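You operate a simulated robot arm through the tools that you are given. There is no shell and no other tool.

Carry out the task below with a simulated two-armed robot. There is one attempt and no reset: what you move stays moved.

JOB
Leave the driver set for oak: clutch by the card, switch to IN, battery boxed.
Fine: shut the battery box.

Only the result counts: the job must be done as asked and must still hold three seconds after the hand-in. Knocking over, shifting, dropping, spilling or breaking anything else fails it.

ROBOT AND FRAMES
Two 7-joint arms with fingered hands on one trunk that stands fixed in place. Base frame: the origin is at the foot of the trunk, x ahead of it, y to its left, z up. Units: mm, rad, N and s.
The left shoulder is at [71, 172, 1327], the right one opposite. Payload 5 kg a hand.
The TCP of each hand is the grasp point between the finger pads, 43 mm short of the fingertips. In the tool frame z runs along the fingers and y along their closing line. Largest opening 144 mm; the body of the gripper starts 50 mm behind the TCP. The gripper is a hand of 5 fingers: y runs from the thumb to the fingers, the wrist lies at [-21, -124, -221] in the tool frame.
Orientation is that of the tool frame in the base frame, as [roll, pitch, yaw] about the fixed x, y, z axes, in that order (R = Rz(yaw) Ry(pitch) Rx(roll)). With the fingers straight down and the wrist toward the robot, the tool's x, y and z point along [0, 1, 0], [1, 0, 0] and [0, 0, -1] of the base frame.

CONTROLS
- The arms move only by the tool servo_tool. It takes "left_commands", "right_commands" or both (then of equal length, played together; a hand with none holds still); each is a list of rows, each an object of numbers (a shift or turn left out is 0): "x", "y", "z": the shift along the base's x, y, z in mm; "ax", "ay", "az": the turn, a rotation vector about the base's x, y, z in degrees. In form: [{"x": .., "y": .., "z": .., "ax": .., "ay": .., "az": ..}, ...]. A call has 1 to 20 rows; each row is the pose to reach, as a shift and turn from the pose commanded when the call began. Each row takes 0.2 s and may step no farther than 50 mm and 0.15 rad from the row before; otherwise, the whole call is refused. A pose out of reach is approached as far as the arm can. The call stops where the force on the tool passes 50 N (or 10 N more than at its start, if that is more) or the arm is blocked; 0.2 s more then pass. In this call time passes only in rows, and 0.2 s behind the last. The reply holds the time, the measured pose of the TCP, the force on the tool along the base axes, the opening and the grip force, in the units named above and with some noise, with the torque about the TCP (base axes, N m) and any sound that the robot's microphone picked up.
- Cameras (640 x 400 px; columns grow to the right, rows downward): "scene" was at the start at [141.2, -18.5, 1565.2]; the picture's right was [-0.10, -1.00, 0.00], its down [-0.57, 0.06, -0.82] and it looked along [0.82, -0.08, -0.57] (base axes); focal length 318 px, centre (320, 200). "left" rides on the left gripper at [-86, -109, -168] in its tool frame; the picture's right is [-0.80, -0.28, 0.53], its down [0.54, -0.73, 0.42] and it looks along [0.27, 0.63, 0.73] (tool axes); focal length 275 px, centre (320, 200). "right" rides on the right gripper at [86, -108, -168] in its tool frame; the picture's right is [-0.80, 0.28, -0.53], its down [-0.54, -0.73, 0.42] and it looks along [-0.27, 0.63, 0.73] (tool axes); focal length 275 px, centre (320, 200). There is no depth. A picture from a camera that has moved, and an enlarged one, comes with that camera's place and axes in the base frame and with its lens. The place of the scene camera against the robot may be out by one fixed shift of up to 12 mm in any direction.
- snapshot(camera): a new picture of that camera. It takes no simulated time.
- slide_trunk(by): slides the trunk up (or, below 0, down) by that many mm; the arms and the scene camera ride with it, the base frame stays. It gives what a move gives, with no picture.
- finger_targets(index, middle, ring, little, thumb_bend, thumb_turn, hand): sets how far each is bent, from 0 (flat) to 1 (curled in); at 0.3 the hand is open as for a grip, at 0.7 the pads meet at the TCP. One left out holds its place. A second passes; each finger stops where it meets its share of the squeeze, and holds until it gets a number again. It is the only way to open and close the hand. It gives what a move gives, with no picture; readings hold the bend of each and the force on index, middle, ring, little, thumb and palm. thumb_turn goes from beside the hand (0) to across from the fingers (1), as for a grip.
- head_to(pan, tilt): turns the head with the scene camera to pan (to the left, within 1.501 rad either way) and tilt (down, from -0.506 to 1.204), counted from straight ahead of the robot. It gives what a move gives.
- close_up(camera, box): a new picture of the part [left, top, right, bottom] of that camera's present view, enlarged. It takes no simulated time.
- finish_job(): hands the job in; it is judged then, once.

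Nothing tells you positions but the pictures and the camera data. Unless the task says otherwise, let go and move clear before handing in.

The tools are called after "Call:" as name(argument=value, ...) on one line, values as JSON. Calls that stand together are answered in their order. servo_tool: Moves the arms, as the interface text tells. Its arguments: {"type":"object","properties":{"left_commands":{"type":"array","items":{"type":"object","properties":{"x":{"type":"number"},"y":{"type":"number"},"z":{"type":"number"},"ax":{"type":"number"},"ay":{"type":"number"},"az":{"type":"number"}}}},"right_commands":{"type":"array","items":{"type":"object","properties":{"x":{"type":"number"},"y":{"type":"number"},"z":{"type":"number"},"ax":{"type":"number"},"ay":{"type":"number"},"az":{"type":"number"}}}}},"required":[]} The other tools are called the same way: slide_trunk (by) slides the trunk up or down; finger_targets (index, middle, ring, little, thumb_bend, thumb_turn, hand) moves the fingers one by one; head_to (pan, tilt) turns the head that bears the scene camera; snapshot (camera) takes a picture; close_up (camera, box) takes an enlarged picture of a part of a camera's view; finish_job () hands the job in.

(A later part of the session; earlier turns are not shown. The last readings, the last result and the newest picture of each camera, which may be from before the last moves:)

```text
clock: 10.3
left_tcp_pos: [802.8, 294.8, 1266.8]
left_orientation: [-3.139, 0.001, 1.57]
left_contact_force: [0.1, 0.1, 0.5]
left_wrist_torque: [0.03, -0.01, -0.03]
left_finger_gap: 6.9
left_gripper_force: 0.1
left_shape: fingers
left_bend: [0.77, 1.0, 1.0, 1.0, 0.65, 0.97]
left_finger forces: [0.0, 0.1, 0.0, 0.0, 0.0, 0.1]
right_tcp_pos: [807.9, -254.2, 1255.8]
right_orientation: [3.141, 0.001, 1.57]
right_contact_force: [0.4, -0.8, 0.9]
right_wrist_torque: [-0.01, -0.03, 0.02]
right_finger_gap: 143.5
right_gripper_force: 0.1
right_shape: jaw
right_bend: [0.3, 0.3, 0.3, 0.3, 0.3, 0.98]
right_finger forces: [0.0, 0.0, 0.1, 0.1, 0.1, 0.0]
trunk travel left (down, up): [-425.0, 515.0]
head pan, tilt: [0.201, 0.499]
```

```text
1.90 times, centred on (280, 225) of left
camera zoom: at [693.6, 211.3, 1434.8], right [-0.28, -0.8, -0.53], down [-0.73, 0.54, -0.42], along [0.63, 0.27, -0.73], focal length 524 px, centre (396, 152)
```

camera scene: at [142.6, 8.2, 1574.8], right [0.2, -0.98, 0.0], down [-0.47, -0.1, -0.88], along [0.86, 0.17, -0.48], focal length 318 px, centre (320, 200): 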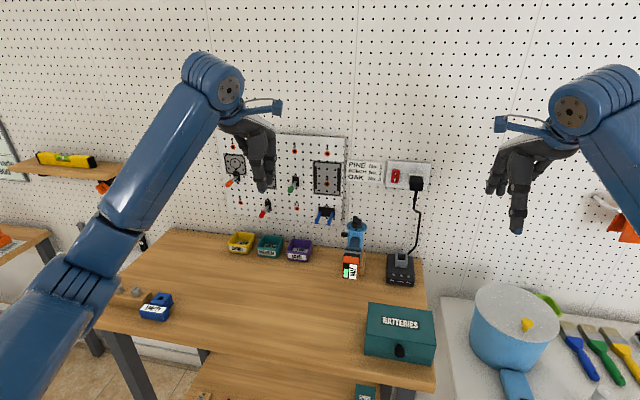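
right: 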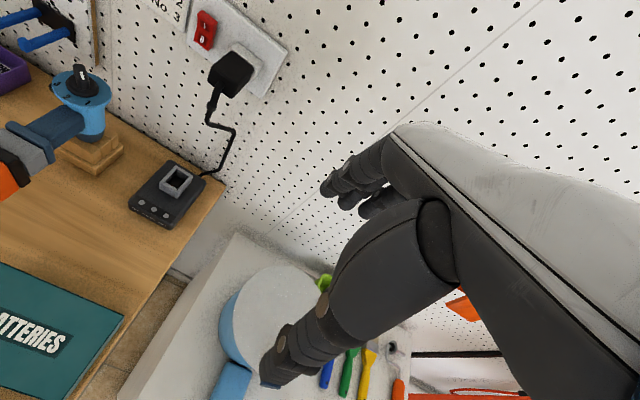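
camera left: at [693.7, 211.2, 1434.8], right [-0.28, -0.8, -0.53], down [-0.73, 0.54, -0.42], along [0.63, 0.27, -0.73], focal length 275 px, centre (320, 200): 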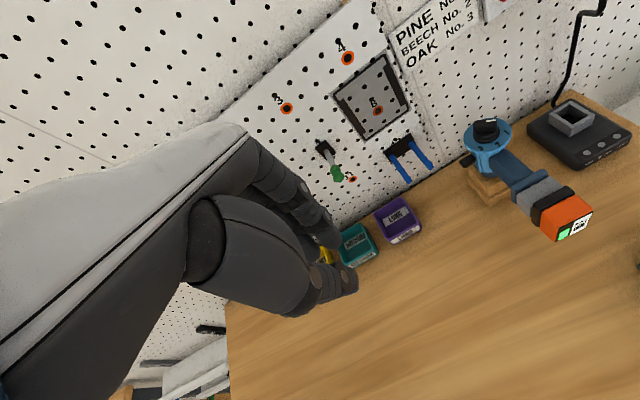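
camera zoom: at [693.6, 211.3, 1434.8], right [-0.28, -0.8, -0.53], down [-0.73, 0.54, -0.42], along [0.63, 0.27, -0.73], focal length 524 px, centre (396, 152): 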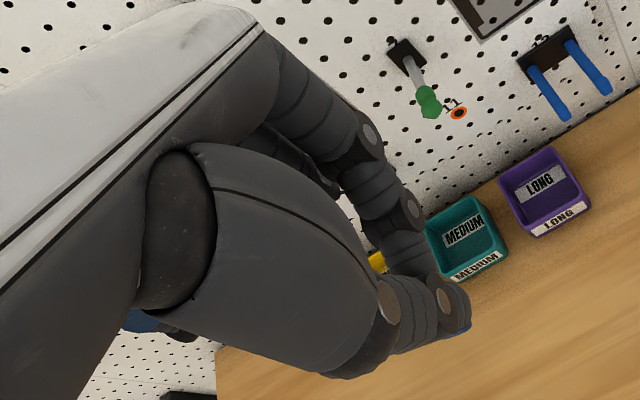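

The index jammed against the thumb, so I open the thumb, curl the index fully and bring the thumb back. I do the same on the right hand.

Call:
finger_targets(hand="left", index=0.6, thumb_bend=0.2)

Call:
finger_targets(hand="left", index=1.0)

Call:
finger_targets(hand="left", thumb_bend=0.6)

Call:
close_up(camera="scene", box=[205, 90, 295, 200])

Call:
close_up(camera="left", box=[180, 120, 380, 330])

```text
clock: 11.3
left_tcp_pos: [802.6, 295.9, 1266.0]
left_orientation: [-3.139, 0.0, 1.57]
left_contact_force: [0.1, -0.5, -0.4]
left_wrist_torque: [0.01, -0.01, 0.0]
left_finger_gap: 106.9
left_gripper_force: 0.0
left_shape: fingers
left_bend: [0.6, 1.0, 1.0, 1.0, 0.2, 0.97]
left_finger forces: [0.0, 0.0, 0.0, 0.1, 0.0, 0.0]
right_tcp_pos: [806.9, -253.7, 1255.9]
right_orientation: [-3.141, 0.0, 1.568]
right_contact_force: [-0.2, -0.6, 0.3]
right_wrist_torque: [0.01, 0.01, 0.04]
right_finger_gap: 143.9
right_gripper_force: 0.0
right_shape: jaw
right_bend: [0.3, 0.3, 0.3, 0.3, 0.3, 0.98]
right_finger forces: [0.0, 0.1, 0.0, 0.1, 0.0, 0.0]
trunk travel left (down, up): [-425.0, 515.0]
head pan, tilt: [0.201, 0.499]
```

```text
clock: 12.3
left_tcp_pos: [801.9, 296.0, 1266.3]
left_orientation: [-3.141, 0.001, 1.572]
left_contact_force: [-0.6, 0.9, -0.1]
left_wrist_torque: [-0.02, -0.01, -0.02]
left_finger_gap: 103.2
left_gripper_force: 0.0
left_shape: fingers
left_bend: [1.0, 1.0, 1.0, 1.0, 0.2, 0.97]
left_finger forces: [0.1, 0.0, 0.1, 0.0, 0.0, 0.0]
right_tcp_pos: [806.3, -254.2, 1255.2]
right_orientation: [3.141, 0.0, 1.569]
right_contact_force: [-1.2, 0.0, 0.5]
right_wrist_torque: [0.0, 0.0, -0.01]
right_finger_gap: 143.6
right_gripper_force: 0.1
right_shape: jaw
right_bend: [0.3, 0.3, 0.3, 0.3, 0.3, 0.98]
right_finger forces: [0.0, 0.0, 0.0, 0.0, 0.0, 0.0]
trunk travel left (down, up): [-425.0, 515.0]
head pan, tilt: [0.201, 0.499]
```

```text
clock: 13.3
left_tcp_pos: [803.1, 295.3, 1265.5]
left_orientation: [-3.139, 0.002, 1.57]
left_contact_force: [-1.2, 0.7, 0.3]
left_wrist_torque: [0.01, -0.02, 0.01]
left_finger_gap: 78.1
left_gripper_force: 0.2
left_shape: fingers
left_bend: [1.0, 1.0, 1.0, 1.0, 0.6, 0.97]
left_finger forces: [0.0, 0.1, 0.0, 0.1, 0.0, 0.0]
right_tcp_pos: [806.0, -253.9, 1255.5]
right_orientation: [-3.141, -0.002, 1.569]
right_contact_force: [-0.1, -0.2, -1.1]
right_wrist_torque: [0.01, -0.05, 0.0]
right_finger_gap: 143.4
right_gripper_force: 0.2
right_shape: jaw
right_bend: [0.3, 0.3, 0.3, 0.3, 0.3, 0.98]
right_finger forces: [0.0, 0.0, 0.0, 0.0, 0.0, 0.0]
trunk travel left (down, up): [-425.0, 515.0]
head pan, tilt: [0.201, 0.499]
```

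```text
3.64 times, centred on (250, 145) of scene
camera zoom: at [142.6, 8.3, 1574.8], right [0.2, -0.98, 0.0], down [-0.47, -0.1, -0.88], along [0.86, 0.17, -0.48], focal length 1157 px, centre (574, 400)
```

zoom: 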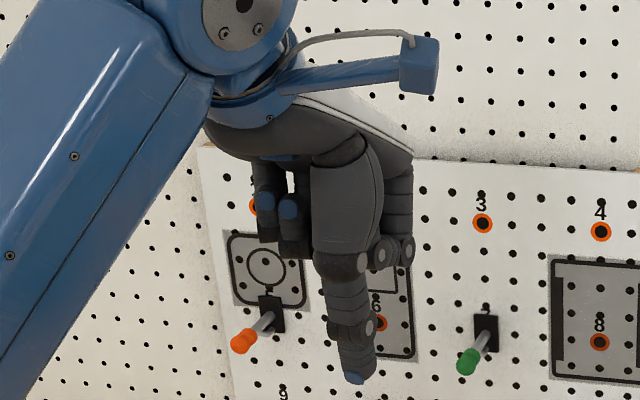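

```text
1.90 times, centred on (280, 225) of left
camera zoom: at [693.7, 211.3, 1434.8], right [-0.28, -0.8, -0.53], down [-0.73, 0.54, -0.42], along [0.63, 0.27, -0.73], focal length 524 px, centre (396, 152)
```

zoom: 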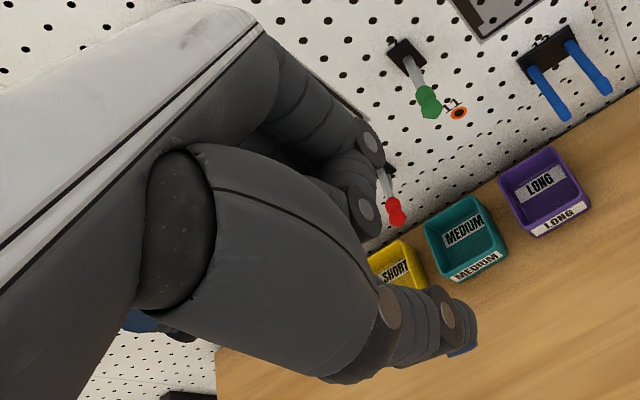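

The thumb alone now makes a clean poker, with its tip near tool (−3, −31, +46). I tilt the left hand 45° forward, which keeps its knuckles above the hook, and bring the thumb over the peg, stopping well above it.

Call:
servo_tool(left_commands=[{"x": 17, "y": -23, "z": -10, "ay": -5.6}, {"x": 34, "y": -46, "z": -20, "ay": -11.2}, {"x": 51, "y": -69, "z": -32, "ay": -16.9}, {"x": 68, "y": -92, "z": -45, "ay": -22.5}, {"x": 85, "y": -114, "z": -60, "ay": -28.1}, {"x": 102, "y": -137, "z": -75, "ay": -33.8}, {"x": 119, "y": -160, "z": -95, "ay": -39.4}, {"x": 136, "y": -182, "z": -116, "ay": -45}])

Call:
head_to(pan=0.1, tilt=0.6)

Call:
close_up(camera="scene", box=[220, 100, 380, 240])

Call:
snapshot(camera="left")

Call:
snapshot(camera="right")

```text
clock: 15.1
left_tcp_pos: [939.7, 114.1, 1152.1]
left_orientation: [2.355, -0.001, 1.572]
left_contact_force: [0.0, 0.1, 1.2]
left_wrist_torque: [0.01, 0.05, -0.02]
left_finger_gap: 78.1
left_gripper_force: 0.1
left_shape: fingers
left_bend: [1.0, 1.0, 1.0, 1.0, 0.6, 0.97]
left_finger forces: [0.0, 0.1, 0.1, 0.1, 0.0, 0.0]
right_tcp_pos: [807.2, -255.2, 1253.8]
right_orientation: [-3.14, -0.003, 1.568]
right_contact_force: [0.9, -0.6, 0.5]
right_wrist_torque: [0.05, 0.02, 0.05]
right_finger_gap: 143.9
right_gripper_force: 0.0
right_shape: jaw
right_bend: [0.3, 0.3, 0.3, 0.3, 0.3, 0.98]
right_finger forces: [0.0, 0.0, 0.0, 0.1, 0.0, 0.0]
trunk travel left (down, up): [-425.0, 515.0]
head pan, tilt: [0.201, 0.499]
```

```text
clock: 15.7
left_tcp_pos: [939.1, 114.5, 1151.2]
left_orientation: [2.359, 0.001, 1.571]
left_contact_force: [-0.8, -0.9, 0.0]
left_wrist_torque: [0.0, -0.04, 0.0]
left_finger_gap: 78.3
left_gripper_force: 0.1
left_shape: fingers
left_bend: [1.0, 1.0, 1.0, 1.0, 0.6, 0.97]
left_finger forces: [0.0, 0.0, 0.0, 0.1, 0.0, 0.0]
right_tcp_pos: [806.7, -252.6, 1256.2]
right_orientation: [3.141, 0.001, 1.569]
right_contact_force: [-0.3, -0.4, -0.1]
right_wrist_torque: [-0.02, -0.01, -0.02]
right_finger_gap: 143.7
right_gripper_force: 0.1
right_shape: jaw
right_bend: [0.3, 0.3, 0.3, 0.3, 0.3, 0.98]
right_finger forces: [0.0, 0.0, 0.0, 0.0, 0.0, 0.0]
trunk travel left (down, up): [-425.0, 515.0]
head pan, tilt: [0.099, 0.6]
```

```text
2.86 times, centred on (300, 170) of scene
camera zoom: at [141.3, -1.1, 1565.8], right [0.1, -1.0, 0.0], down [-0.56, -0.06, -0.83], along [0.82, 0.08, -0.56], focal length 909 px, centre (377, 286)
```

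zoom: 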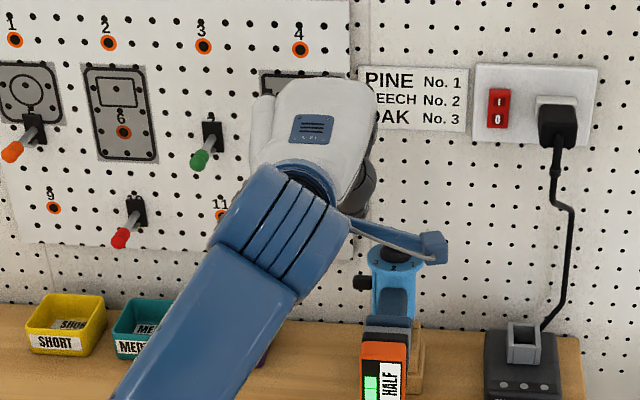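

```text
taken
camera left: at [743.3, 29.9, 1194.0], right [0.18, -0.8, -0.58], down [-0.21, 0.54, -0.81], along [0.96, 0.27, -0.08], focal length 275 px, centre (320, 200)
```

left: 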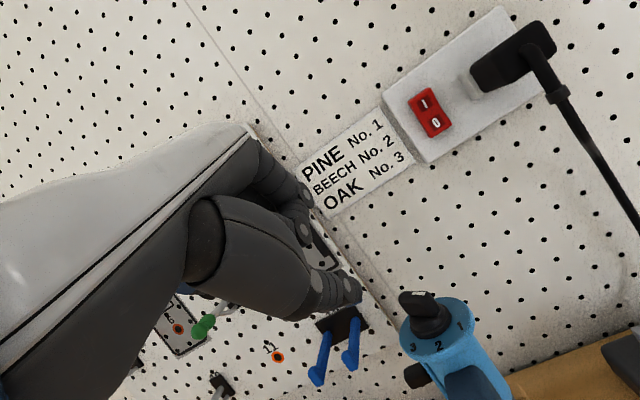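

```text
taken
camera right: at [698.5, -166.7, 1422.8], right [0.28, -0.8, 0.53], down [-0.73, -0.54, -0.42], along [0.63, -0.27, -0.73], focal length 275 px, centre (320, 200)
```

right: 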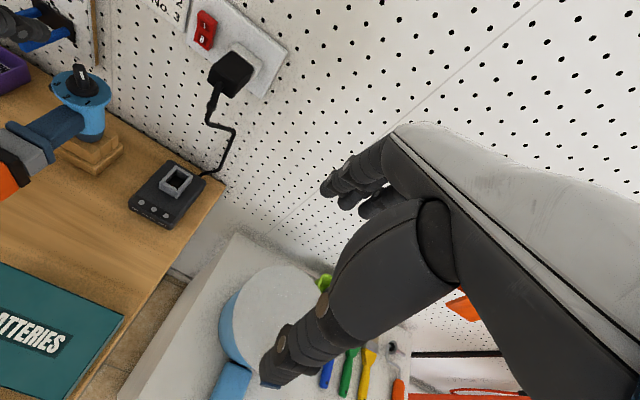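

The left camera confirms the peg at (948, 107, 1008), with the thumb tip where I computed it. I lower the thumb to about 15 mm above the peg and check.

Call:
servo_tool(left_commands=[{"y": 1, "z": -35}, {"y": 1, "z": -66}])

Call:
snapshot(camera="left")

Call:
close_up(camera="left", box=[290, 230, 430, 340])

Call:
close_up(camera="right", box=[0, 0, 140, 100])

```text
clock: 16.3
left_tcp_pos: [940.3, 115.5, 1086.1]
left_orientation: [2.357, -0.001, 1.571]
left_contact_force: [0.8, 0.4, -0.3]
left_wrist_torque: [0.01, 0.06, 0.02]
left_finger_gap: 78.1
left_gripper_force: 0.2
left_shape: fingers
left_bend: [1.0, 1.0, 1.0, 1.0, 0.6, 0.98]
left_finger forces: [0.0, 0.1, 0.1, 0.1, 0.7, 0.0]
right_tcp_pos: [807.3, -254.1, 1255.8]
right_orientation: [-3.141, 0.001, 1.568]
right_contact_force: [0.1, 0.1, 0.3]
right_wrist_torque: [-0.02, 0.0, 0.03]
right_finger_gap: 143.6
right_gripper_force: 0.0
right_shape: jaw
right_bend: [0.3, 0.3, 0.3, 0.3, 0.3, 0.98]
right_finger forces: [0.1, 0.1, 0.0, 0.0, 0.0, 0.0]
trunk travel left (down, up): [-425.0, 515.0]
head pan, tilt: [0.099, 0.6]
```

```text
taken
camera left: at [743.5, 30.1, 1129.0], right [0.18, -0.8, -0.58], down [-0.21, 0.54, -0.81], along [0.96, 0.27, -0.07], focal length 275 px, centre (320, 200)
```

left: 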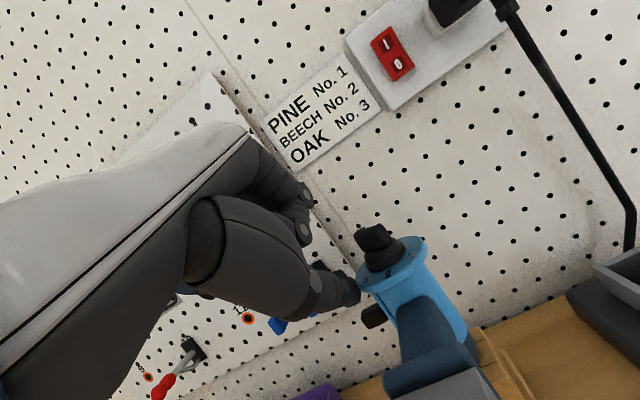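

```text
3.64 times, centred on (360, 285) of left
camera zoom: at [743.5, 30.1, 1129.0], right [0.18, -0.8, -0.58], down [-0.21, 0.54, -0.81], along [0.96, 0.27, -0.07], focal length 1001 px, centre (174, -109)
```

zoom: 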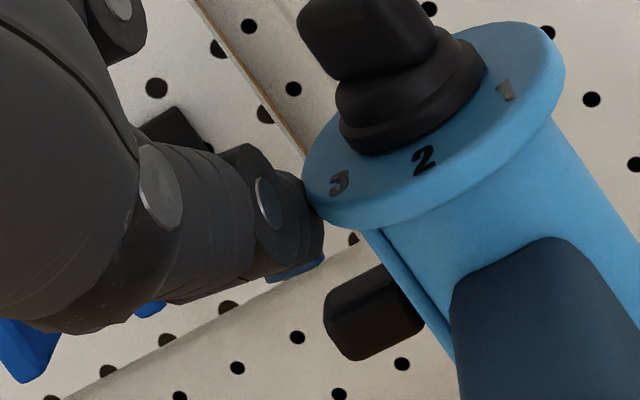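

```text
4.00 times, centred on (70, 50) of right
camera zoom: at [698.5, -166.4, 1422.9], right [0.28, -0.8, 0.53], down [-0.73, -0.54, -0.42], along [0.63, -0.27, -0.73], focal length 1101 px, centre (1320, 800)
```

zoom: 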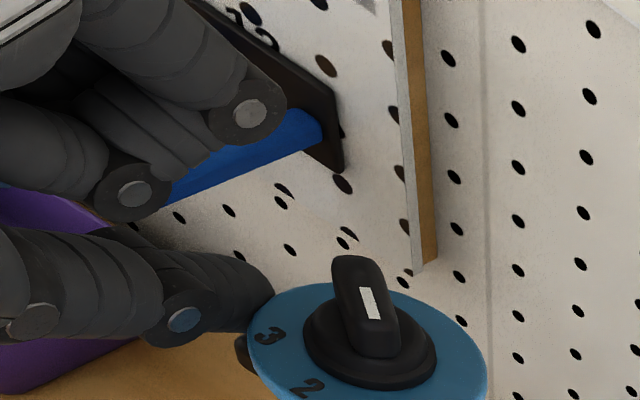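

The thumb is just brushing the clutch disc edge, so I shift it 6 mm left and then descend toward the peg in small steps.

Call:
servo_tool(left_commands=[{"y": 6, "z": 2}, {"y": 6, "z": -6}])

Call:
close_up(camera="left", box=[290, 220, 430, 330])

Call:
close_up(camera="right", box=[0, 0, 140, 100])

```text
clock: 16.9
left_tcp_pos: [939.2, 121.0, 1079.0]
left_orientation: [2.356, 0.0, 1.572]
left_contact_force: [-0.3, -0.2, -0.1]
left_wrist_torque: [-0.02, 0.01, -0.01]
left_finger_gap: 78.0
left_gripper_force: 0.0
left_shape: fingers
left_bend: [1.0, 1.0, 1.0, 1.0, 0.6, 0.98]
left_finger forces: [0.0, 0.0, 0.0, 0.0, 0.0, 0.0]
right_tcp_pos: [806.8, -254.3, 1256.2]
right_orientation: [3.14, 0.001, 1.568]
right_contact_force: [1.1, -0.7, 0.2]
right_wrist_torque: [0.0, 0.0, -0.01]
right_finger_gap: 143.7
right_gripper_force: 0.1
right_shape: jaw
right_bend: [0.3, 0.3, 0.3, 0.3, 0.3, 0.98]
right_finger forces: [0.1, 0.0, 0.0, 0.0, 0.0, 0.0]
trunk travel left (down, up): [-425.0, 515.0]
head pan, tilt: [0.099, 0.6]
```

```text
3.64 times, centred on (360, 275) of left
camera zoom: at [743.9, 35.6, 1121.7], right [0.18, -0.8, -0.58], down [-0.21, 0.54, -0.81], along [0.96, 0.27, -0.07], focal length 1001 px, centre (174, -73)
```

zoom: 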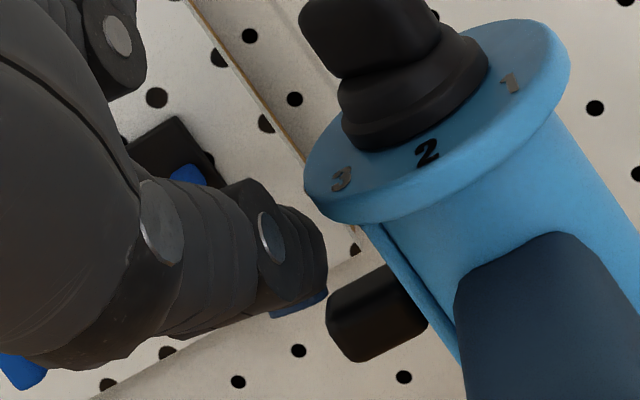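

```text
4.00 times, centred on (70, 50) of right
camera zoom: at [698.6, -166.8, 1422.7], right [0.28, -0.8, 0.53], down [-0.73, -0.54, -0.42], along [0.63, -0.27, -0.73], focal length 1101 px, centre (1320, 800)
```

zoom: 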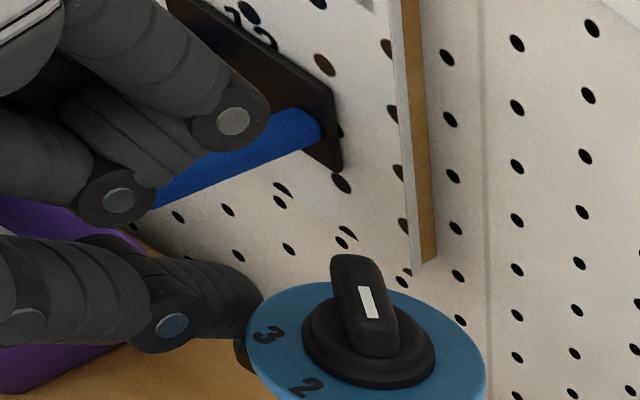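

Clear now, with the thumb over the outer part of the peg. I press down in small steps and watch the force.

Call:
servo_tool(left_commands=[{"z": -3}, {"z": -6}, {"z": -9}, {"z": -12}])

Call:
close_up(camera="left", box=[290, 210, 430, 320])

```text
clock: 17.9
left_tcp_pos: [938.4, 121.1, 1065.9]
left_orientation: [2.357, -0.001, 1.572]
left_contact_force: [0.3, -0.9, -0.1]
left_wrist_torque: [-0.06, -0.01, 0.01]
left_finger_gap: 77.6
left_gripper_force: 0.1
left_shape: fingers
left_bend: [1.0, 1.0, 1.0, 1.0, 0.6, 0.98]
left_finger forces: [0.1, 0.0, 0.0, 0.0, 0.1, 0.0]
right_tcp_pos: [806.8, -254.2, 1255.5]
right_orientation: [3.141, -0.001, 1.569]
right_contact_force: [-0.3, 0.4, 0.4]
right_wrist_torque: [-0.04, 0.02, 0.0]
right_finger_gap: 143.3
right_gripper_force: 0.1
right_shape: jaw
right_bend: [0.3, 0.3, 0.3, 0.3, 0.3, 0.98]
right_finger forces: [0.0, 0.0, 0.1, 0.0, 0.0, 0.0]
trunk travel left (down, up): [-425.0, 515.0]
head pan, tilt: [0.099, 0.6]
```

```text
3.64 times, centred on (360, 265) of left
camera zoom: at [742.9, 35.4, 1109.6], right [0.18, -0.8, -0.58], down [-0.21, 0.54, -0.81], along [0.96, 0.27, -0.08], focal length 1001 px, centre (174, -36)
```

zoom: 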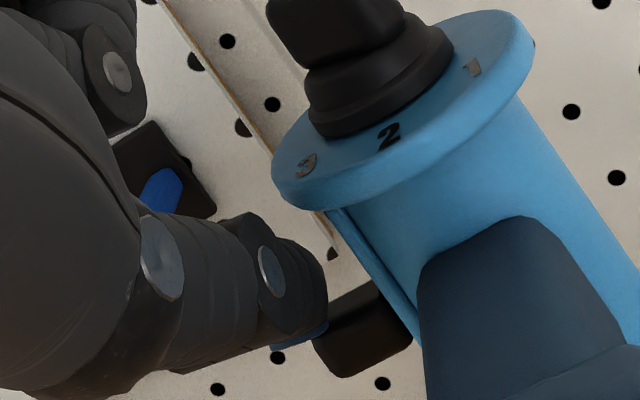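

No contact yet, so I keep going down in small steps.

Call:
servo_tool(left_commands=[{"z": -2}, {"z": -4}, {"z": -6}])

Call:
close_up(camera="left", box=[290, 210, 430, 320])

Call:
close_up(camera="right", box=[0, 30, 120, 120])

```text
clock: 18.7
left_tcp_pos: [938.7, 120.5, 1061.3]
left_orientation: [2.358, -0.002, 1.571]
left_contact_force: [0.4, -0.4, -0.5]
left_wrist_torque: [-0.02, 0.0, -0.01]
left_finger_gap: 78.0
left_gripper_force: 0.1
left_shape: fingers
left_bend: [1.0, 1.0, 1.0, 1.0, 0.6, 0.98]
left_finger forces: [0.0, 0.0, 0.1, 0.0, 0.1, 0.0]
right_tcp_pos: [805.8, -255.2, 1256.0]
right_orientation: [3.141, 0.0, 1.57]
right_contact_force: [-0.2, 0.4, 0.1]
right_wrist_torque: [0.0, -0.03, -0.01]
right_finger_gap: 143.8
right_gripper_force: 0.0
right_shape: jaw
right_bend: [0.3, 0.3, 0.3, 0.3, 0.3, 0.98]
right_finger forces: [0.0, 0.1, 0.0, 0.0, 0.1, 0.0]
trunk travel left (down, up): [-425.0, 515.0]
head pan, tilt: [0.099, 0.6]
```

```text
3.64 times, centred on (360, 265) of left
camera zoom: at [743.2, 35.9, 1103.3], right [0.18, -0.8, -0.58], down [-0.22, 0.54, -0.81], along [0.96, 0.27, -0.08], focal length 1001 px, centre (174, -36)
```

zoom: 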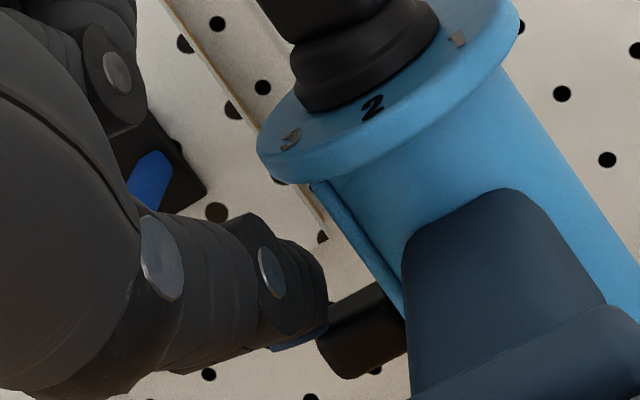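

```text
4.44 times, centred on (60, 75) of right
camera zoom: at [698.5, -166.6, 1422.8], right [0.28, -0.8, 0.53], down [-0.73, -0.54, -0.42], along [0.63, -0.27, -0.73], focal length 1224 px, centre (1476, 756)
```

zoom: 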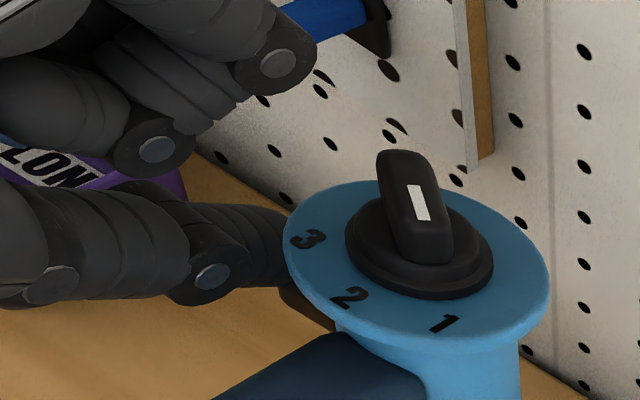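

The peg seems to be sliding down with the thumb under very little force. I continue until it reaches its stop.

Call:
servo_tool(left_commands=[{"z": -2}, {"z": -4}])

Call:
close_up(camera="left", box=[290, 190, 430, 300])

Call:
close_up(camera="scene", box=[290, 150, 350, 210])

```text
clock: 19.3
left_tcp_pos: [938.3, 120.3, 1057.9]
left_orientation: [2.356, -0.001, 1.572]
left_contact_force: [-0.5, -0.3, 3.1]
left_wrist_torque: [-0.03, 0.0, -0.03]
left_finger_gap: 77.2
left_gripper_force: 1.2
left_shape: fingers
left_bend: [1.0, 1.0, 1.0, 1.0, 0.61, 0.98]
left_finger forces: [0.1, 0.0, 0.0, 0.1, 3.0, 0.0]
right_tcp_pos: [806.0, -254.9, 1255.5]
right_orientation: [3.141, 0.0, 1.569]
right_contact_force: [0.9, 0.1, 0.0]
right_wrist_torque: [-0.01, 0.02, 0.03]
right_finger_gap: 143.7
right_gripper_force: 0.1
right_shape: jaw
right_bend: [0.3, 0.3, 0.3, 0.3, 0.3, 0.98]
right_finger forces: [0.1, 0.1, 0.0, 0.0, 0.0, 0.0]
trunk travel left (down, up): [-425.0, 515.0]
head pan, tilt: [0.099, 0.6]
```

```text
3.64 times, centred on (360, 245) of left
camera zoom: at [742.7, 35.8, 1100.4], right [0.18, -0.8, -0.58], down [-0.21, 0.54, -0.81], along [0.96, 0.27, -0.07], focal length 1001 px, centre (174, 36)
```

zoom: 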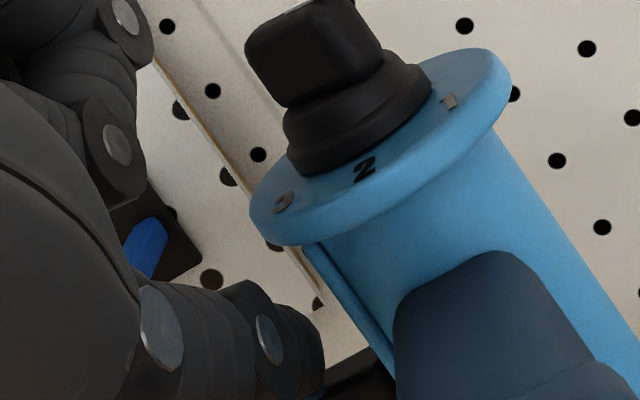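

```text
6.67 times, centred on (320, 180) of scene
camera zoom: at [140.7, -1.3, 1565.9], right [0.1, -1.0, 0.0], down [-0.56, -0.06, -0.83], along [0.82, 0.08, -0.56], focal length 2121 px, centre (320, 333)
```

zoom: 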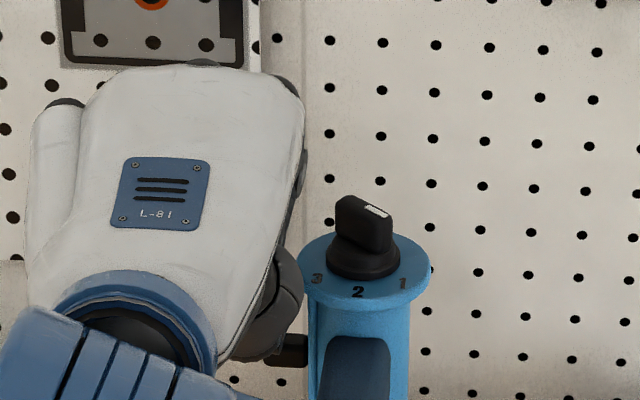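

The peg has moved down about 12 mm and there is now a small reaction force. I press slightly more to confirm the end stop.

Call:
servo_tool(left_commands=[{"z": -1}, {"z": -2}, {"z": -3}])

Call:
close_up(camera="scene", box=[290, 150, 350, 210])

```text
clock: 20.1
left_tcp_pos: [937.8, 119.4, 1055.2]
left_orientation: [2.356, 0.0, 1.571]
left_contact_force: [-1.2, 0.5, 5.2]
left_wrist_torque: [-0.05, 0.01, 0.0]
left_finger_gap: 76.6
left_gripper_force: 3.7
left_shape: fingers
left_bend: [1.0, 1.0, 1.0, 1.0, 0.62, 0.98]
left_finger forces: [0.0, 0.0, 0.0, 0.1, 6.0, 0.0]
right_tcp_pos: [806.4, -254.1, 1255.9]
right_orientation: [-3.14, -0.001, 1.567]
right_contact_force: [-0.4, -0.3, 0.2]
right_wrist_torque: [0.01, 0.0, 0.0]
right_finger_gap: 143.5
right_gripper_force: 0.1
right_shape: jaw
right_bend: [0.3, 0.3, 0.3, 0.3, 0.3, 0.98]
right_finger forces: [0.1, 0.1, 0.0, 0.1, 0.1, 0.0]
trunk travel left (down, up): [-425.0, 515.0]
head pan, tilt: [0.099, 0.6]
```

```text
6.67 times, centred on (320, 180) of scene
camera zoom: at [140.2, -1.2, 1565.9], right [0.1, -1.0, 0.0], down [-0.56, -0.06, -0.83], along [0.82, 0.08, -0.56], focal length 2121 px, centre (320, 333)
```

zoom: 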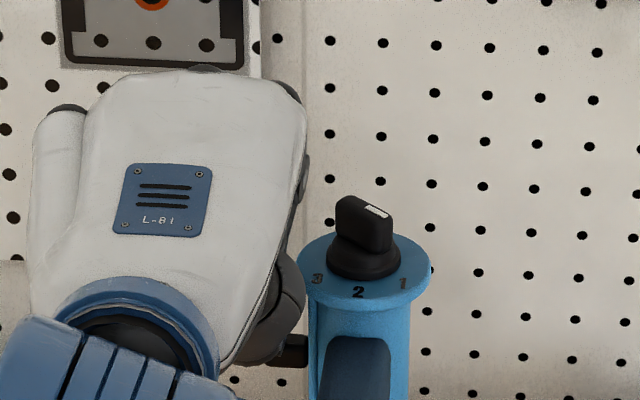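

The peg isn't moving any more while the force rises, so it is likely at its lower stop. I raise the thumb straight up and look.

Call:
servo_tool(left_commands=[{"z": 20}, {"z": 45, "y": 5}, {"z": 90, "y": 10}])

Call:
snapshot(camera="left")

Call:
close_up(camera="left", box=[380, 270, 510, 400])

Call:
close_up(camera="scene", box=[290, 150, 350, 210])

```text
clock: 20.9
left_tcp_pos: [936.4, 128.1, 1142.9]
left_orientation: [2.358, -0.001, 1.568]
left_contact_force: [-0.7, -0.1, -0.3]
left_wrist_torque: [0.01, -0.04, 0.0]
left_finger_gap: 77.7
left_gripper_force: 0.0
left_shape: fingers
left_bend: [1.0, 1.0, 1.0, 1.0, 0.6, 0.98]
left_finger forces: [0.0, 0.0, 0.0, 0.1, 0.1, 0.1]
right_tcp_pos: [806.1, -253.7, 1255.7]
right_orientation: [3.14, 0.0, 1.568]
right_contact_force: [-0.4, -0.4, -0.1]
right_wrist_torque: [0.02, 0.02, -0.02]
right_finger_gap: 143.6
right_gripper_force: 0.1
right_shape: jaw
right_bend: [0.3, 0.3, 0.3, 0.3, 0.3, 0.98]
right_finger forces: [0.0, 0.0, 0.0, 0.0, 0.0, 0.0]
trunk travel left (down, up): [-425.0, 515.0]
head pan, tilt: [0.099, 0.6]
```

```text
taken
camera left: at [740.9, 43.3, 1186.1], right [0.18, -0.8, -0.58], down [-0.22, 0.54, -0.81], along [0.96, 0.27, -0.08], focal length 275 px, centre (320, 200)
```

left: 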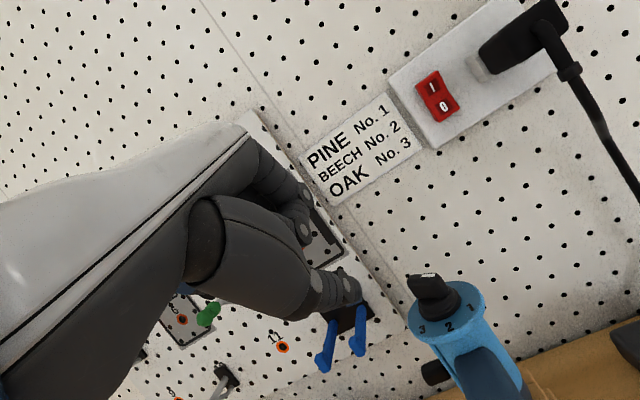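

```text
3.08 times, centred on (445, 335) of left
camera zoom: at [740.9, 43.3, 1186.1], right [0.18, -0.8, -0.58], down [-0.22, 0.54, -0.81], along [0.96, 0.27, -0.08], focal length 847 px, centre (-65, -215)
```

zoom: 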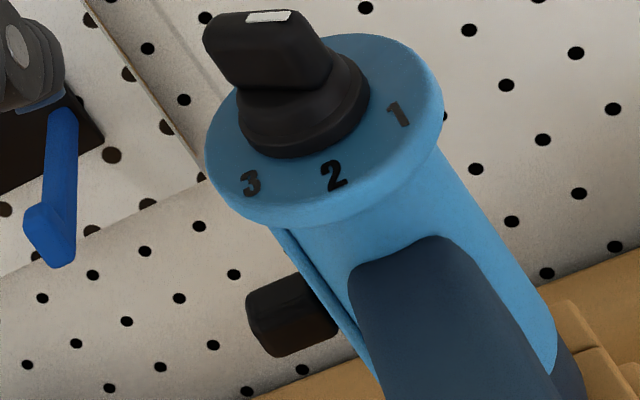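

```text
6.67 times, centred on (320, 180) of scene
camera zoom: at [140.9, -1.7, 1565.7], right [0.1, -1.0, 0.0], down [-0.56, -0.06, -0.83], along [0.82, 0.08, -0.56], focal length 2121 px, centre (320, 333)
```

zoom: 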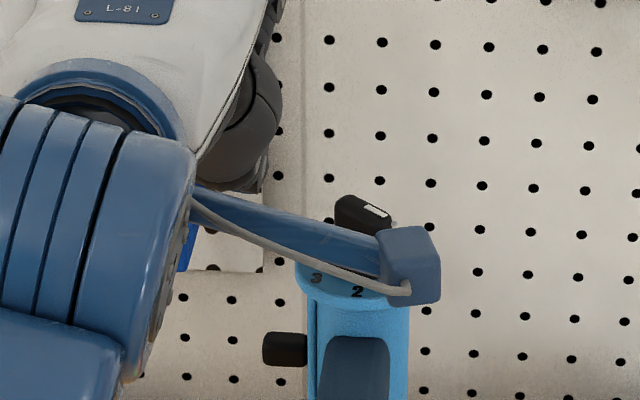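

The peg now sits about 12 mm lower at z≈996. I bring the left hand round to the earlier side viewpoint to read it against the OUT/IN labels.

Call:
servo_tool(left_commands=[{"x": -23, "y": 28, "z": 10, "ay": 7.5}, {"x": -46, "y": 57, "z": 20, "ay": 15}, {"x": -68, "y": 86, "z": 30, "ay": 22.5}, {"x": -91, "y": 115, "z": 40, "ay": 30}, {"x": -114, "y": 143, "z": 50, "ay": 37.5}, {"x": -136, "y": 172, "z": 57, "ay": 45}])

Call:
servo_tool(left_commands=[{"x": 13, "y": 2, "z": -8, "ax": -0.42, "ay": -3.47, "az": -6.51}, {"x": 27, "y": 4, "z": -16, "ax": -0.83, "ay": -6.93, "az": -13.02}, {"x": 40, "y": 6, "z": -25, "ax": -1.25, "ay": -10.4, "az": -19.53}, {"x": 54, "y": 8, "z": -33, "ax": -1.67, "ay": -13.87, "az": -26.04}, {"x": 67, "y": 10, "z": -41, "ax": -2.08, "ay": -17.33, "az": -32.56}, {"x": 81, "y": 12, "z": -50, "ax": -2.5, "ay": -20.8, "az": -39.07}, {"x": 94, "y": 14, "z": -58, "ax": -2.92, "ay": -24.27, "az": -45.58}, {"x": 108, "y": 16, "z": -66, "ax": -3.33, "ay": -27.73, "az": -52.09}, {"x": 122, "y": 17, "z": -75, "ax": -3.75, "ay": -31.2, "az": -58.6}])

Call:
snapshot(camera="left")

Call:
close_up(camera="left", box=[400, 135, 450, 195])

```text
clock: 22.3
left_tcp_pos: [801.2, 303.9, 1199.0]
left_orientation: [-3.14, 0.002, 1.569]
left_contact_force: [0.0, 0.9, -0.3]
left_wrist_torque: [-0.03, -0.01, 0.02]
left_finger_gap: 77.8
left_gripper_force: 0.0
left_shape: fingers
left_bend: [1.0, 1.0, 1.0, 1.0, 0.6, 0.98]
left_finger forces: [0.0, 0.0, 0.0, 0.1, 0.0, 0.1]
right_tcp_pos: [805.9, -253.4, 1256.0]
right_orientation: [-3.14, 0.0, 1.57]
right_contact_force: [-0.1, -0.4, 0.5]
right_wrist_torque: [-0.04, 0.0, -0.01]
right_finger_gap: 143.5
right_gripper_force: 0.0
right_shape: jaw
right_bend: [0.3, 0.3, 0.3, 0.3, 0.3, 0.98]
right_finger forces: [0.0, 0.0, 0.0, 0.0, 0.0, 0.0]
trunk travel left (down, up): [-425.0, 515.0]
head pan, tilt: [0.099, 0.6]
```

```text
clock: 24.3
left_tcp_pos: [926.0, 320.1, 1124.4]
left_orientation: [2.653, -0.198, 0.572]
left_contact_force: [-0.1, -0.6, -0.5]
left_wrist_torque: [-0.04, 0.0, -0.02]
left_finger_gap: 78.1
left_gripper_force: 0.1
left_shape: fingers
left_bend: [1.0, 1.0, 1.0, 1.0, 0.6, 0.98]
left_finger forces: [0.0, 0.0, 0.0, 0.0, 0.0, 0.0]
right_tcp_pos: [807.5, -254.1, 1255.1]
right_orientation: [-3.141, 0.0, 1.571]
right_contact_force: [-0.6, -0.1, 0.9]
right_wrist_torque: [0.01, 0.03, 0.01]
right_finger_gap: 143.5
right_gripper_force: 0.0
right_shape: jaw
right_bend: [0.3, 0.3, 0.3, 0.3, 0.3, 0.98]
right_finger forces: [0.0, 0.0, 0.1, 0.0, 0.0, 0.1]
trunk travel left (down, up): [-425.0, 515.0]
head pan, tilt: [0.099, 0.6]
```

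```text
taken
camera left: at [744.6, 412.2, 1204.2], right [-0.56, -0.36, -0.75], down [0.33, 0.74, -0.59], along [0.76, -0.58, -0.29], focal length 275 px, centre (320, 200)
```

left: 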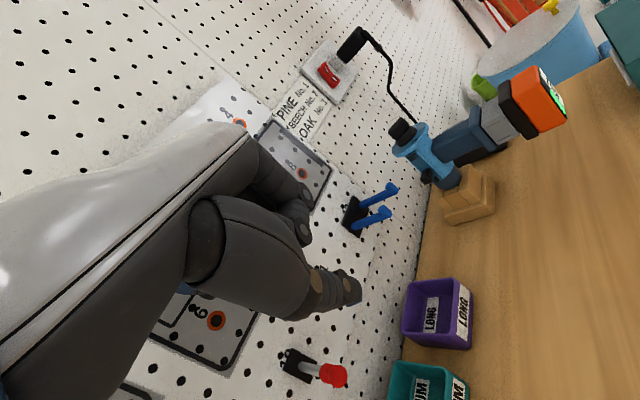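

```text
6.67 times, centred on (425, 165) of left
camera zoom: at [744.6, 412.2, 1204.2], right [-0.56, -0.36, -0.75], down [0.33, 0.74, -0.59], along [0.76, -0.58, -0.29], focal length 1835 px, centre (-380, 433)
```

zoom: 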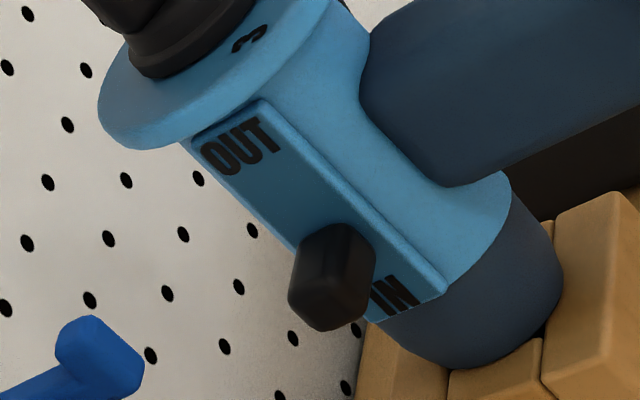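

The switch now reads IN. For the clutch I'll push the pointer blade round with the right thumb as a rod, so I shape the right hand the same way. The left camera stays where it is to watch.

Call:
finger_targets(hand="right", index=1.0, middle=1.0, ring=1.0, little=1.0, thumb_bend=0.2)

Call:
finger_targets(hand="right", thumb_bend=0.6)

Call:
servo_tool(right_commands=[{"x": 5, "y": 45, "z": -10, "ay": -3}, {"x": 10, "y": 90, "z": -20, "ay": -6}, {"x": 15, "y": 135, "z": -30, "ay": -9}, {"x": 20, "y": 180, "z": -40, "ay": -12}, {"x": 25, "y": 225, "z": -50, "ay": -15}, {"x": 35, "y": 265, "z": -60, "ay": -18}, {"x": 65, "y": 295, "z": -65, "ay": -20}, {"x": 105, "y": 301, "z": -65, "ay": -20}, {"x": 140, "y": 301, "z": -65, "ay": -20}])

Call:
snapshot(camera="left")

Call:
snapshot(camera="right")

Call:
snapshot(camera="scene")

```text
clock: 25.3
left_tcp_pos: [925.6, 318.3, 1125.2]
left_orientation: [2.653, -0.198, 0.571]
left_contact_force: [0.3, 0.4, -0.7]
left_wrist_torque: [-0.01, 0.02, 0.0]
left_finger_gap: 78.1
left_gripper_force: 0.2
left_shape: fingers
left_bend: [1.0, 1.0, 1.0, 1.0, 0.6, 0.98]
left_finger forces: [0.0, 0.0, 0.0, 0.0, 0.0, 0.0]
right_tcp_pos: [806.2, -254.3, 1255.6]
right_orientation: [-3.141, 0.001, 1.57]
right_contact_force: [0.2, -0.3, 0.4]
right_wrist_torque: [0.03, 0.01, 0.03]
right_finger_gap: 103.2
right_gripper_force: 0.1
right_shape: fingers
right_bend: [1.0, 1.0, 1.0, 1.0, 0.2, 0.98]
right_finger forces: [0.0, 0.0, 0.0, 0.1, 0.0, 0.0]
trunk travel left (down, up): [-425.0, 515.0]
head pan, tilt: [0.099, 0.6]
```

```text
clock: 26.3
left_tcp_pos: [926.0, 318.8, 1126.8]
left_orientation: [2.653, -0.198, 0.571]
left_contact_force: [-0.4, 0.8, 0.2]
left_wrist_torque: [-0.04, -0.01, -0.02]
left_finger_gap: 78.0
left_gripper_force: 0.2
left_shape: fingers
left_bend: [1.0, 1.0, 1.0, 1.0, 0.6, 0.98]
left_finger forces: [0.1, 0.1, 0.1, 0.0, 0.1, 0.0]
right_tcp_pos: [805.7, -253.8, 1254.8]
right_orientation: [-3.141, 0.001, 1.569]
right_contact_force: [1.0, 0.0, -1.0]
right_wrist_torque: [-0.01, -0.01, 0.04]
right_finger_gap: 77.9
right_gripper_force: 0.0
right_shape: fingers
right_bend: [1.0, 1.0, 1.0, 1.0, 0.6, 0.98]
right_finger forces: [0.0, 0.1, 0.1, 0.1, 0.0, 0.1]
trunk travel left (down, up): [-425.0, 515.0]
head pan, tilt: [0.099, 0.6]
```

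```text
clock: 28.3
left_tcp_pos: [926.7, 320.2, 1125.2]
left_orientation: [2.654, -0.196, 0.571]
left_contact_force: [-0.2, 0.1, -0.2]
left_wrist_torque: [-0.02, 0.02, 0.01]
left_finger_gap: 77.8
left_gripper_force: 0.2
left_shape: fingers
left_bend: [1.0, 1.0, 1.0, 1.0, 0.6, 0.98]
left_finger forces: [0.1, 0.0, 0.0, 0.0, 0.1, 0.1]
right_tcp_pos: [949.8, 47.1, 1188.6]
right_orientation: [2.793, 0.001, 1.57]
right_contact_force: [0.1, 0.1, -1.2]
right_wrist_torque: [0.0, 0.02, -0.02]
right_finger_gap: 77.9
right_gripper_force: 0.0
right_shape: fingers
right_bend: [1.0, 1.0, 1.0, 1.0, 0.6, 0.98]
right_finger forces: [0.0, 0.0, 0.1, 0.0, 0.1, 0.0]
trunk travel left (down, up): [-425.0, 515.0]
head pan, tilt: [0.099, 0.6]
```

```text
taken
camera left: at [744.3, 412.0, 1204.3], right [-0.56, -0.36, -0.75], down [0.33, 0.74, -0.59], along [0.76, -0.57, -0.29], focal length 275 px, centre (320, 200)
```

left: 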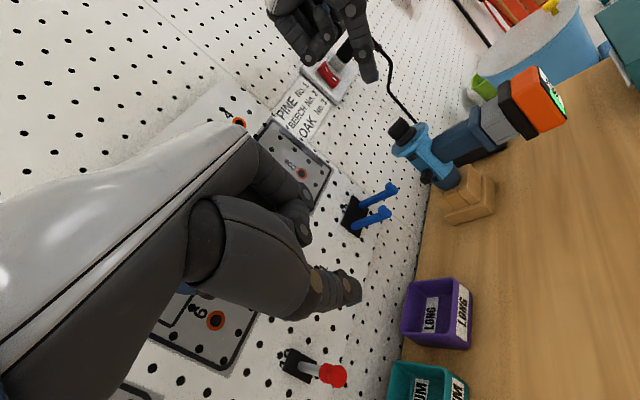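

```text
taken
camera right: at [791.2, 134.4, 1308.6], right [0.08, -0.8, 0.6], down [-0.54, -0.54, -0.65], along [0.84, -0.27, -0.47], focal length 275 px, centre (320, 200)
```

right: 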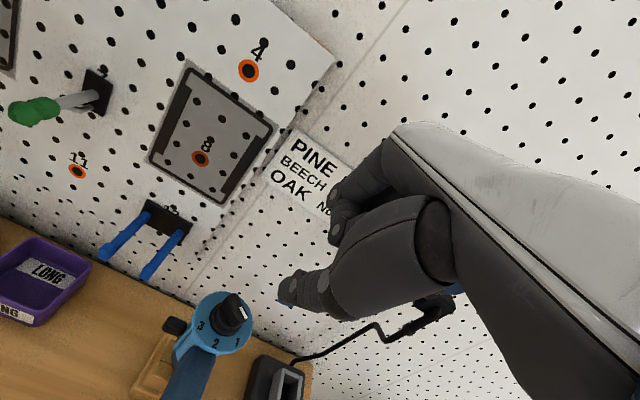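

```text
taken
camera scene: at [142.3, -0.4, 1565.6], right [0.1, -1.0, 0.0], down [-0.56, -0.06, -0.82], along [0.82, 0.08, -0.57], focal length 318 px, centre (320, 200)
```

scene: 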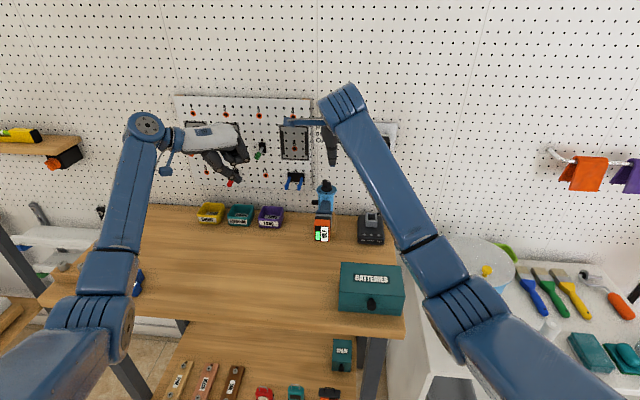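

Thumb and knob are both visible and the geometry matches my estimates. I move the thumb behind the right side of the pointer blade and lower it to just above the knob's skirt.

Call:
servo_tool(right_commands=[{"x": 26, "y": -1, "z": 0}, {"x": 26, "y": -1, "z": -35}, {"x": 26, "y": -1, "z": -62}])

Call:
close_up(camera="left", box=[350, 80, 450, 180])

Call:
close_up(camera="right", box=[220, 200, 350, 320])

```text
clock: 29.1
left_tcp_pos: [925.2, 319.0, 1126.4]
left_orientation: [2.653, -0.198, 0.571]
left_contact_force: [-0.1, 0.1, 0.2]
left_wrist_torque: [0.01, 0.01, 0.0]
left_finger_gap: 78.2
left_gripper_force: 0.1
left_shape: fingers
left_bend: [1.0, 1.0, 1.0, 1.0, 0.6, 0.98]
left_finger forces: [0.0, 0.0, 0.0, 0.0, 0.0, 0.0]
right_tcp_pos: [973.6, 47.4, 1128.4]
right_orientation: [2.794, 0.001, 1.569]
right_contact_force: [0.3, -0.1, 0.5]
right_wrist_torque: [-0.01, 0.05, 0.0]
right_finger_gap: 78.1
right_gripper_force: 0.0
right_shape: fingers
right_bend: [1.0, 1.0, 1.0, 1.0, 0.6, 0.98]
right_finger forces: [0.1, 0.1, 0.0, 0.0, 0.0, 0.0]
trunk travel left (down, up): [-425.0, 515.0]
head pan, tilt: [0.099, 0.6]
```

```text
4.00 times, centred on (400, 130) of left
camera zoom: at [743.6, 411.5, 1205.1], right [-0.56, -0.36, -0.75], down [0.33, 0.74, -0.59], along [0.76, -0.57, -0.29], focal length 1101 px, centre (0, 480)
```

zoom: 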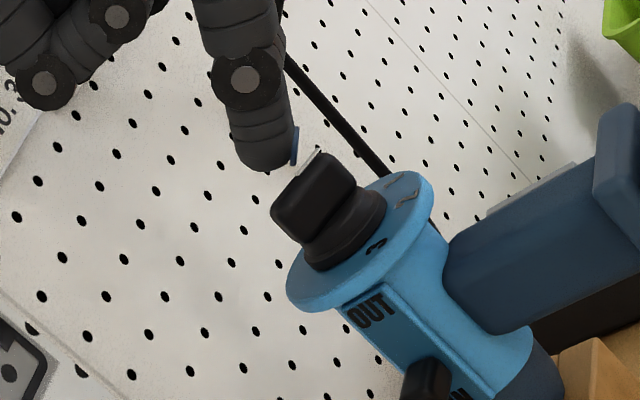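

```text
3.33 times, centred on (285, 260) of right
camera zoom: at [814.6, 133.5, 1249.8], right [0.08, -0.8, 0.6], down [-0.54, -0.54, -0.65], along [0.84, -0.27, -0.47], focal length 918 px, centre (437, 0)
```

zoom: 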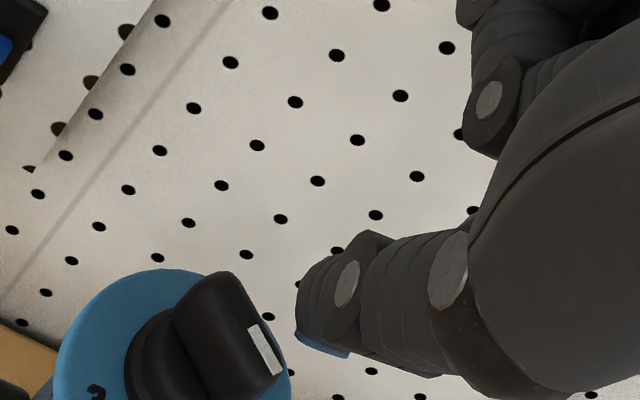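

The thumb is to the right of and behind the blade. I lower it the last 13 mm.

Call:
servo_tool(right_commands=[{"z": -7}, {"z": -13}])

Call:
close_up(camera="left", box=[350, 80, 450, 180])

Call:
close_up(camera="right", box=[220, 220, 350, 340])

```text
clock: 29.7
left_tcp_pos: [924.9, 318.5, 1124.8]
left_orientation: [2.652, -0.199, 0.574]
left_contact_force: [-0.1, -0.4, 0.8]
left_wrist_torque: [0.02, 0.0, 0.02]
left_finger_gap: 77.9
left_gripper_force: 0.2
left_shape: fingers
left_bend: [1.0, 1.0, 1.0, 1.0, 0.6, 0.98]
left_finger forces: [0.0, 0.0, 0.1, 0.0, 0.1, 0.1]
right_tcp_pos: [971.8, 45.5, 1117.1]
right_orientation: [2.792, -0.002, 1.568]
right_contact_force: [0.7, -1.1, 1.4]
right_wrist_torque: [-0.04, -0.01, -0.02]
right_finger_gap: 77.1
right_gripper_force: 1.2
right_shape: fingers
right_bend: [1.0, 1.0, 1.0, 1.0, 0.61, 0.98]
right_finger forces: [0.0, 0.1, 0.1, 0.0, 2.6, 0.0]
trunk travel left (down, up): [-425.0, 515.0]
head pan, tilt: [0.099, 0.6]
```

```text
4.00 times, centred on (400, 130) of left
camera zoom: at [743.7, 411.3, 1205.1], right [-0.56, -0.36, -0.75], down [0.33, 0.74, -0.59], along [0.76, -0.57, -0.29], focal length 1101 px, centre (0, 480)
```

zoom: 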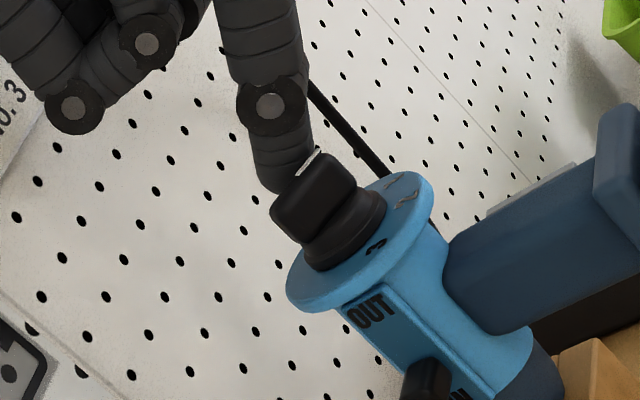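

```text
3.33 times, centred on (285, 280) of right
camera zoom: at [813.9, 133.0, 1236.1], right [0.08, -0.8, 0.6], down [-0.54, -0.54, -0.65], along [0.84, -0.27, -0.47], focal length 918 px, centre (437, -67)
```

zoom: 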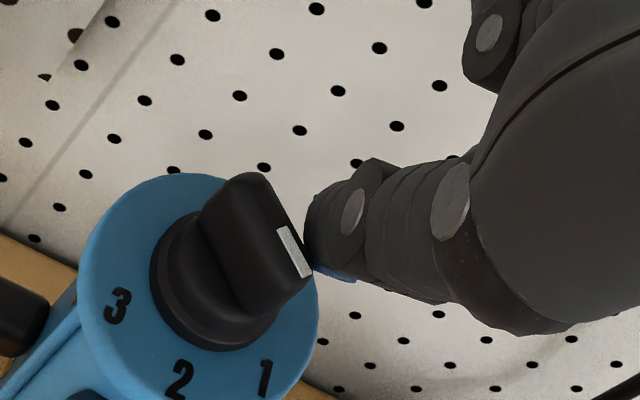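

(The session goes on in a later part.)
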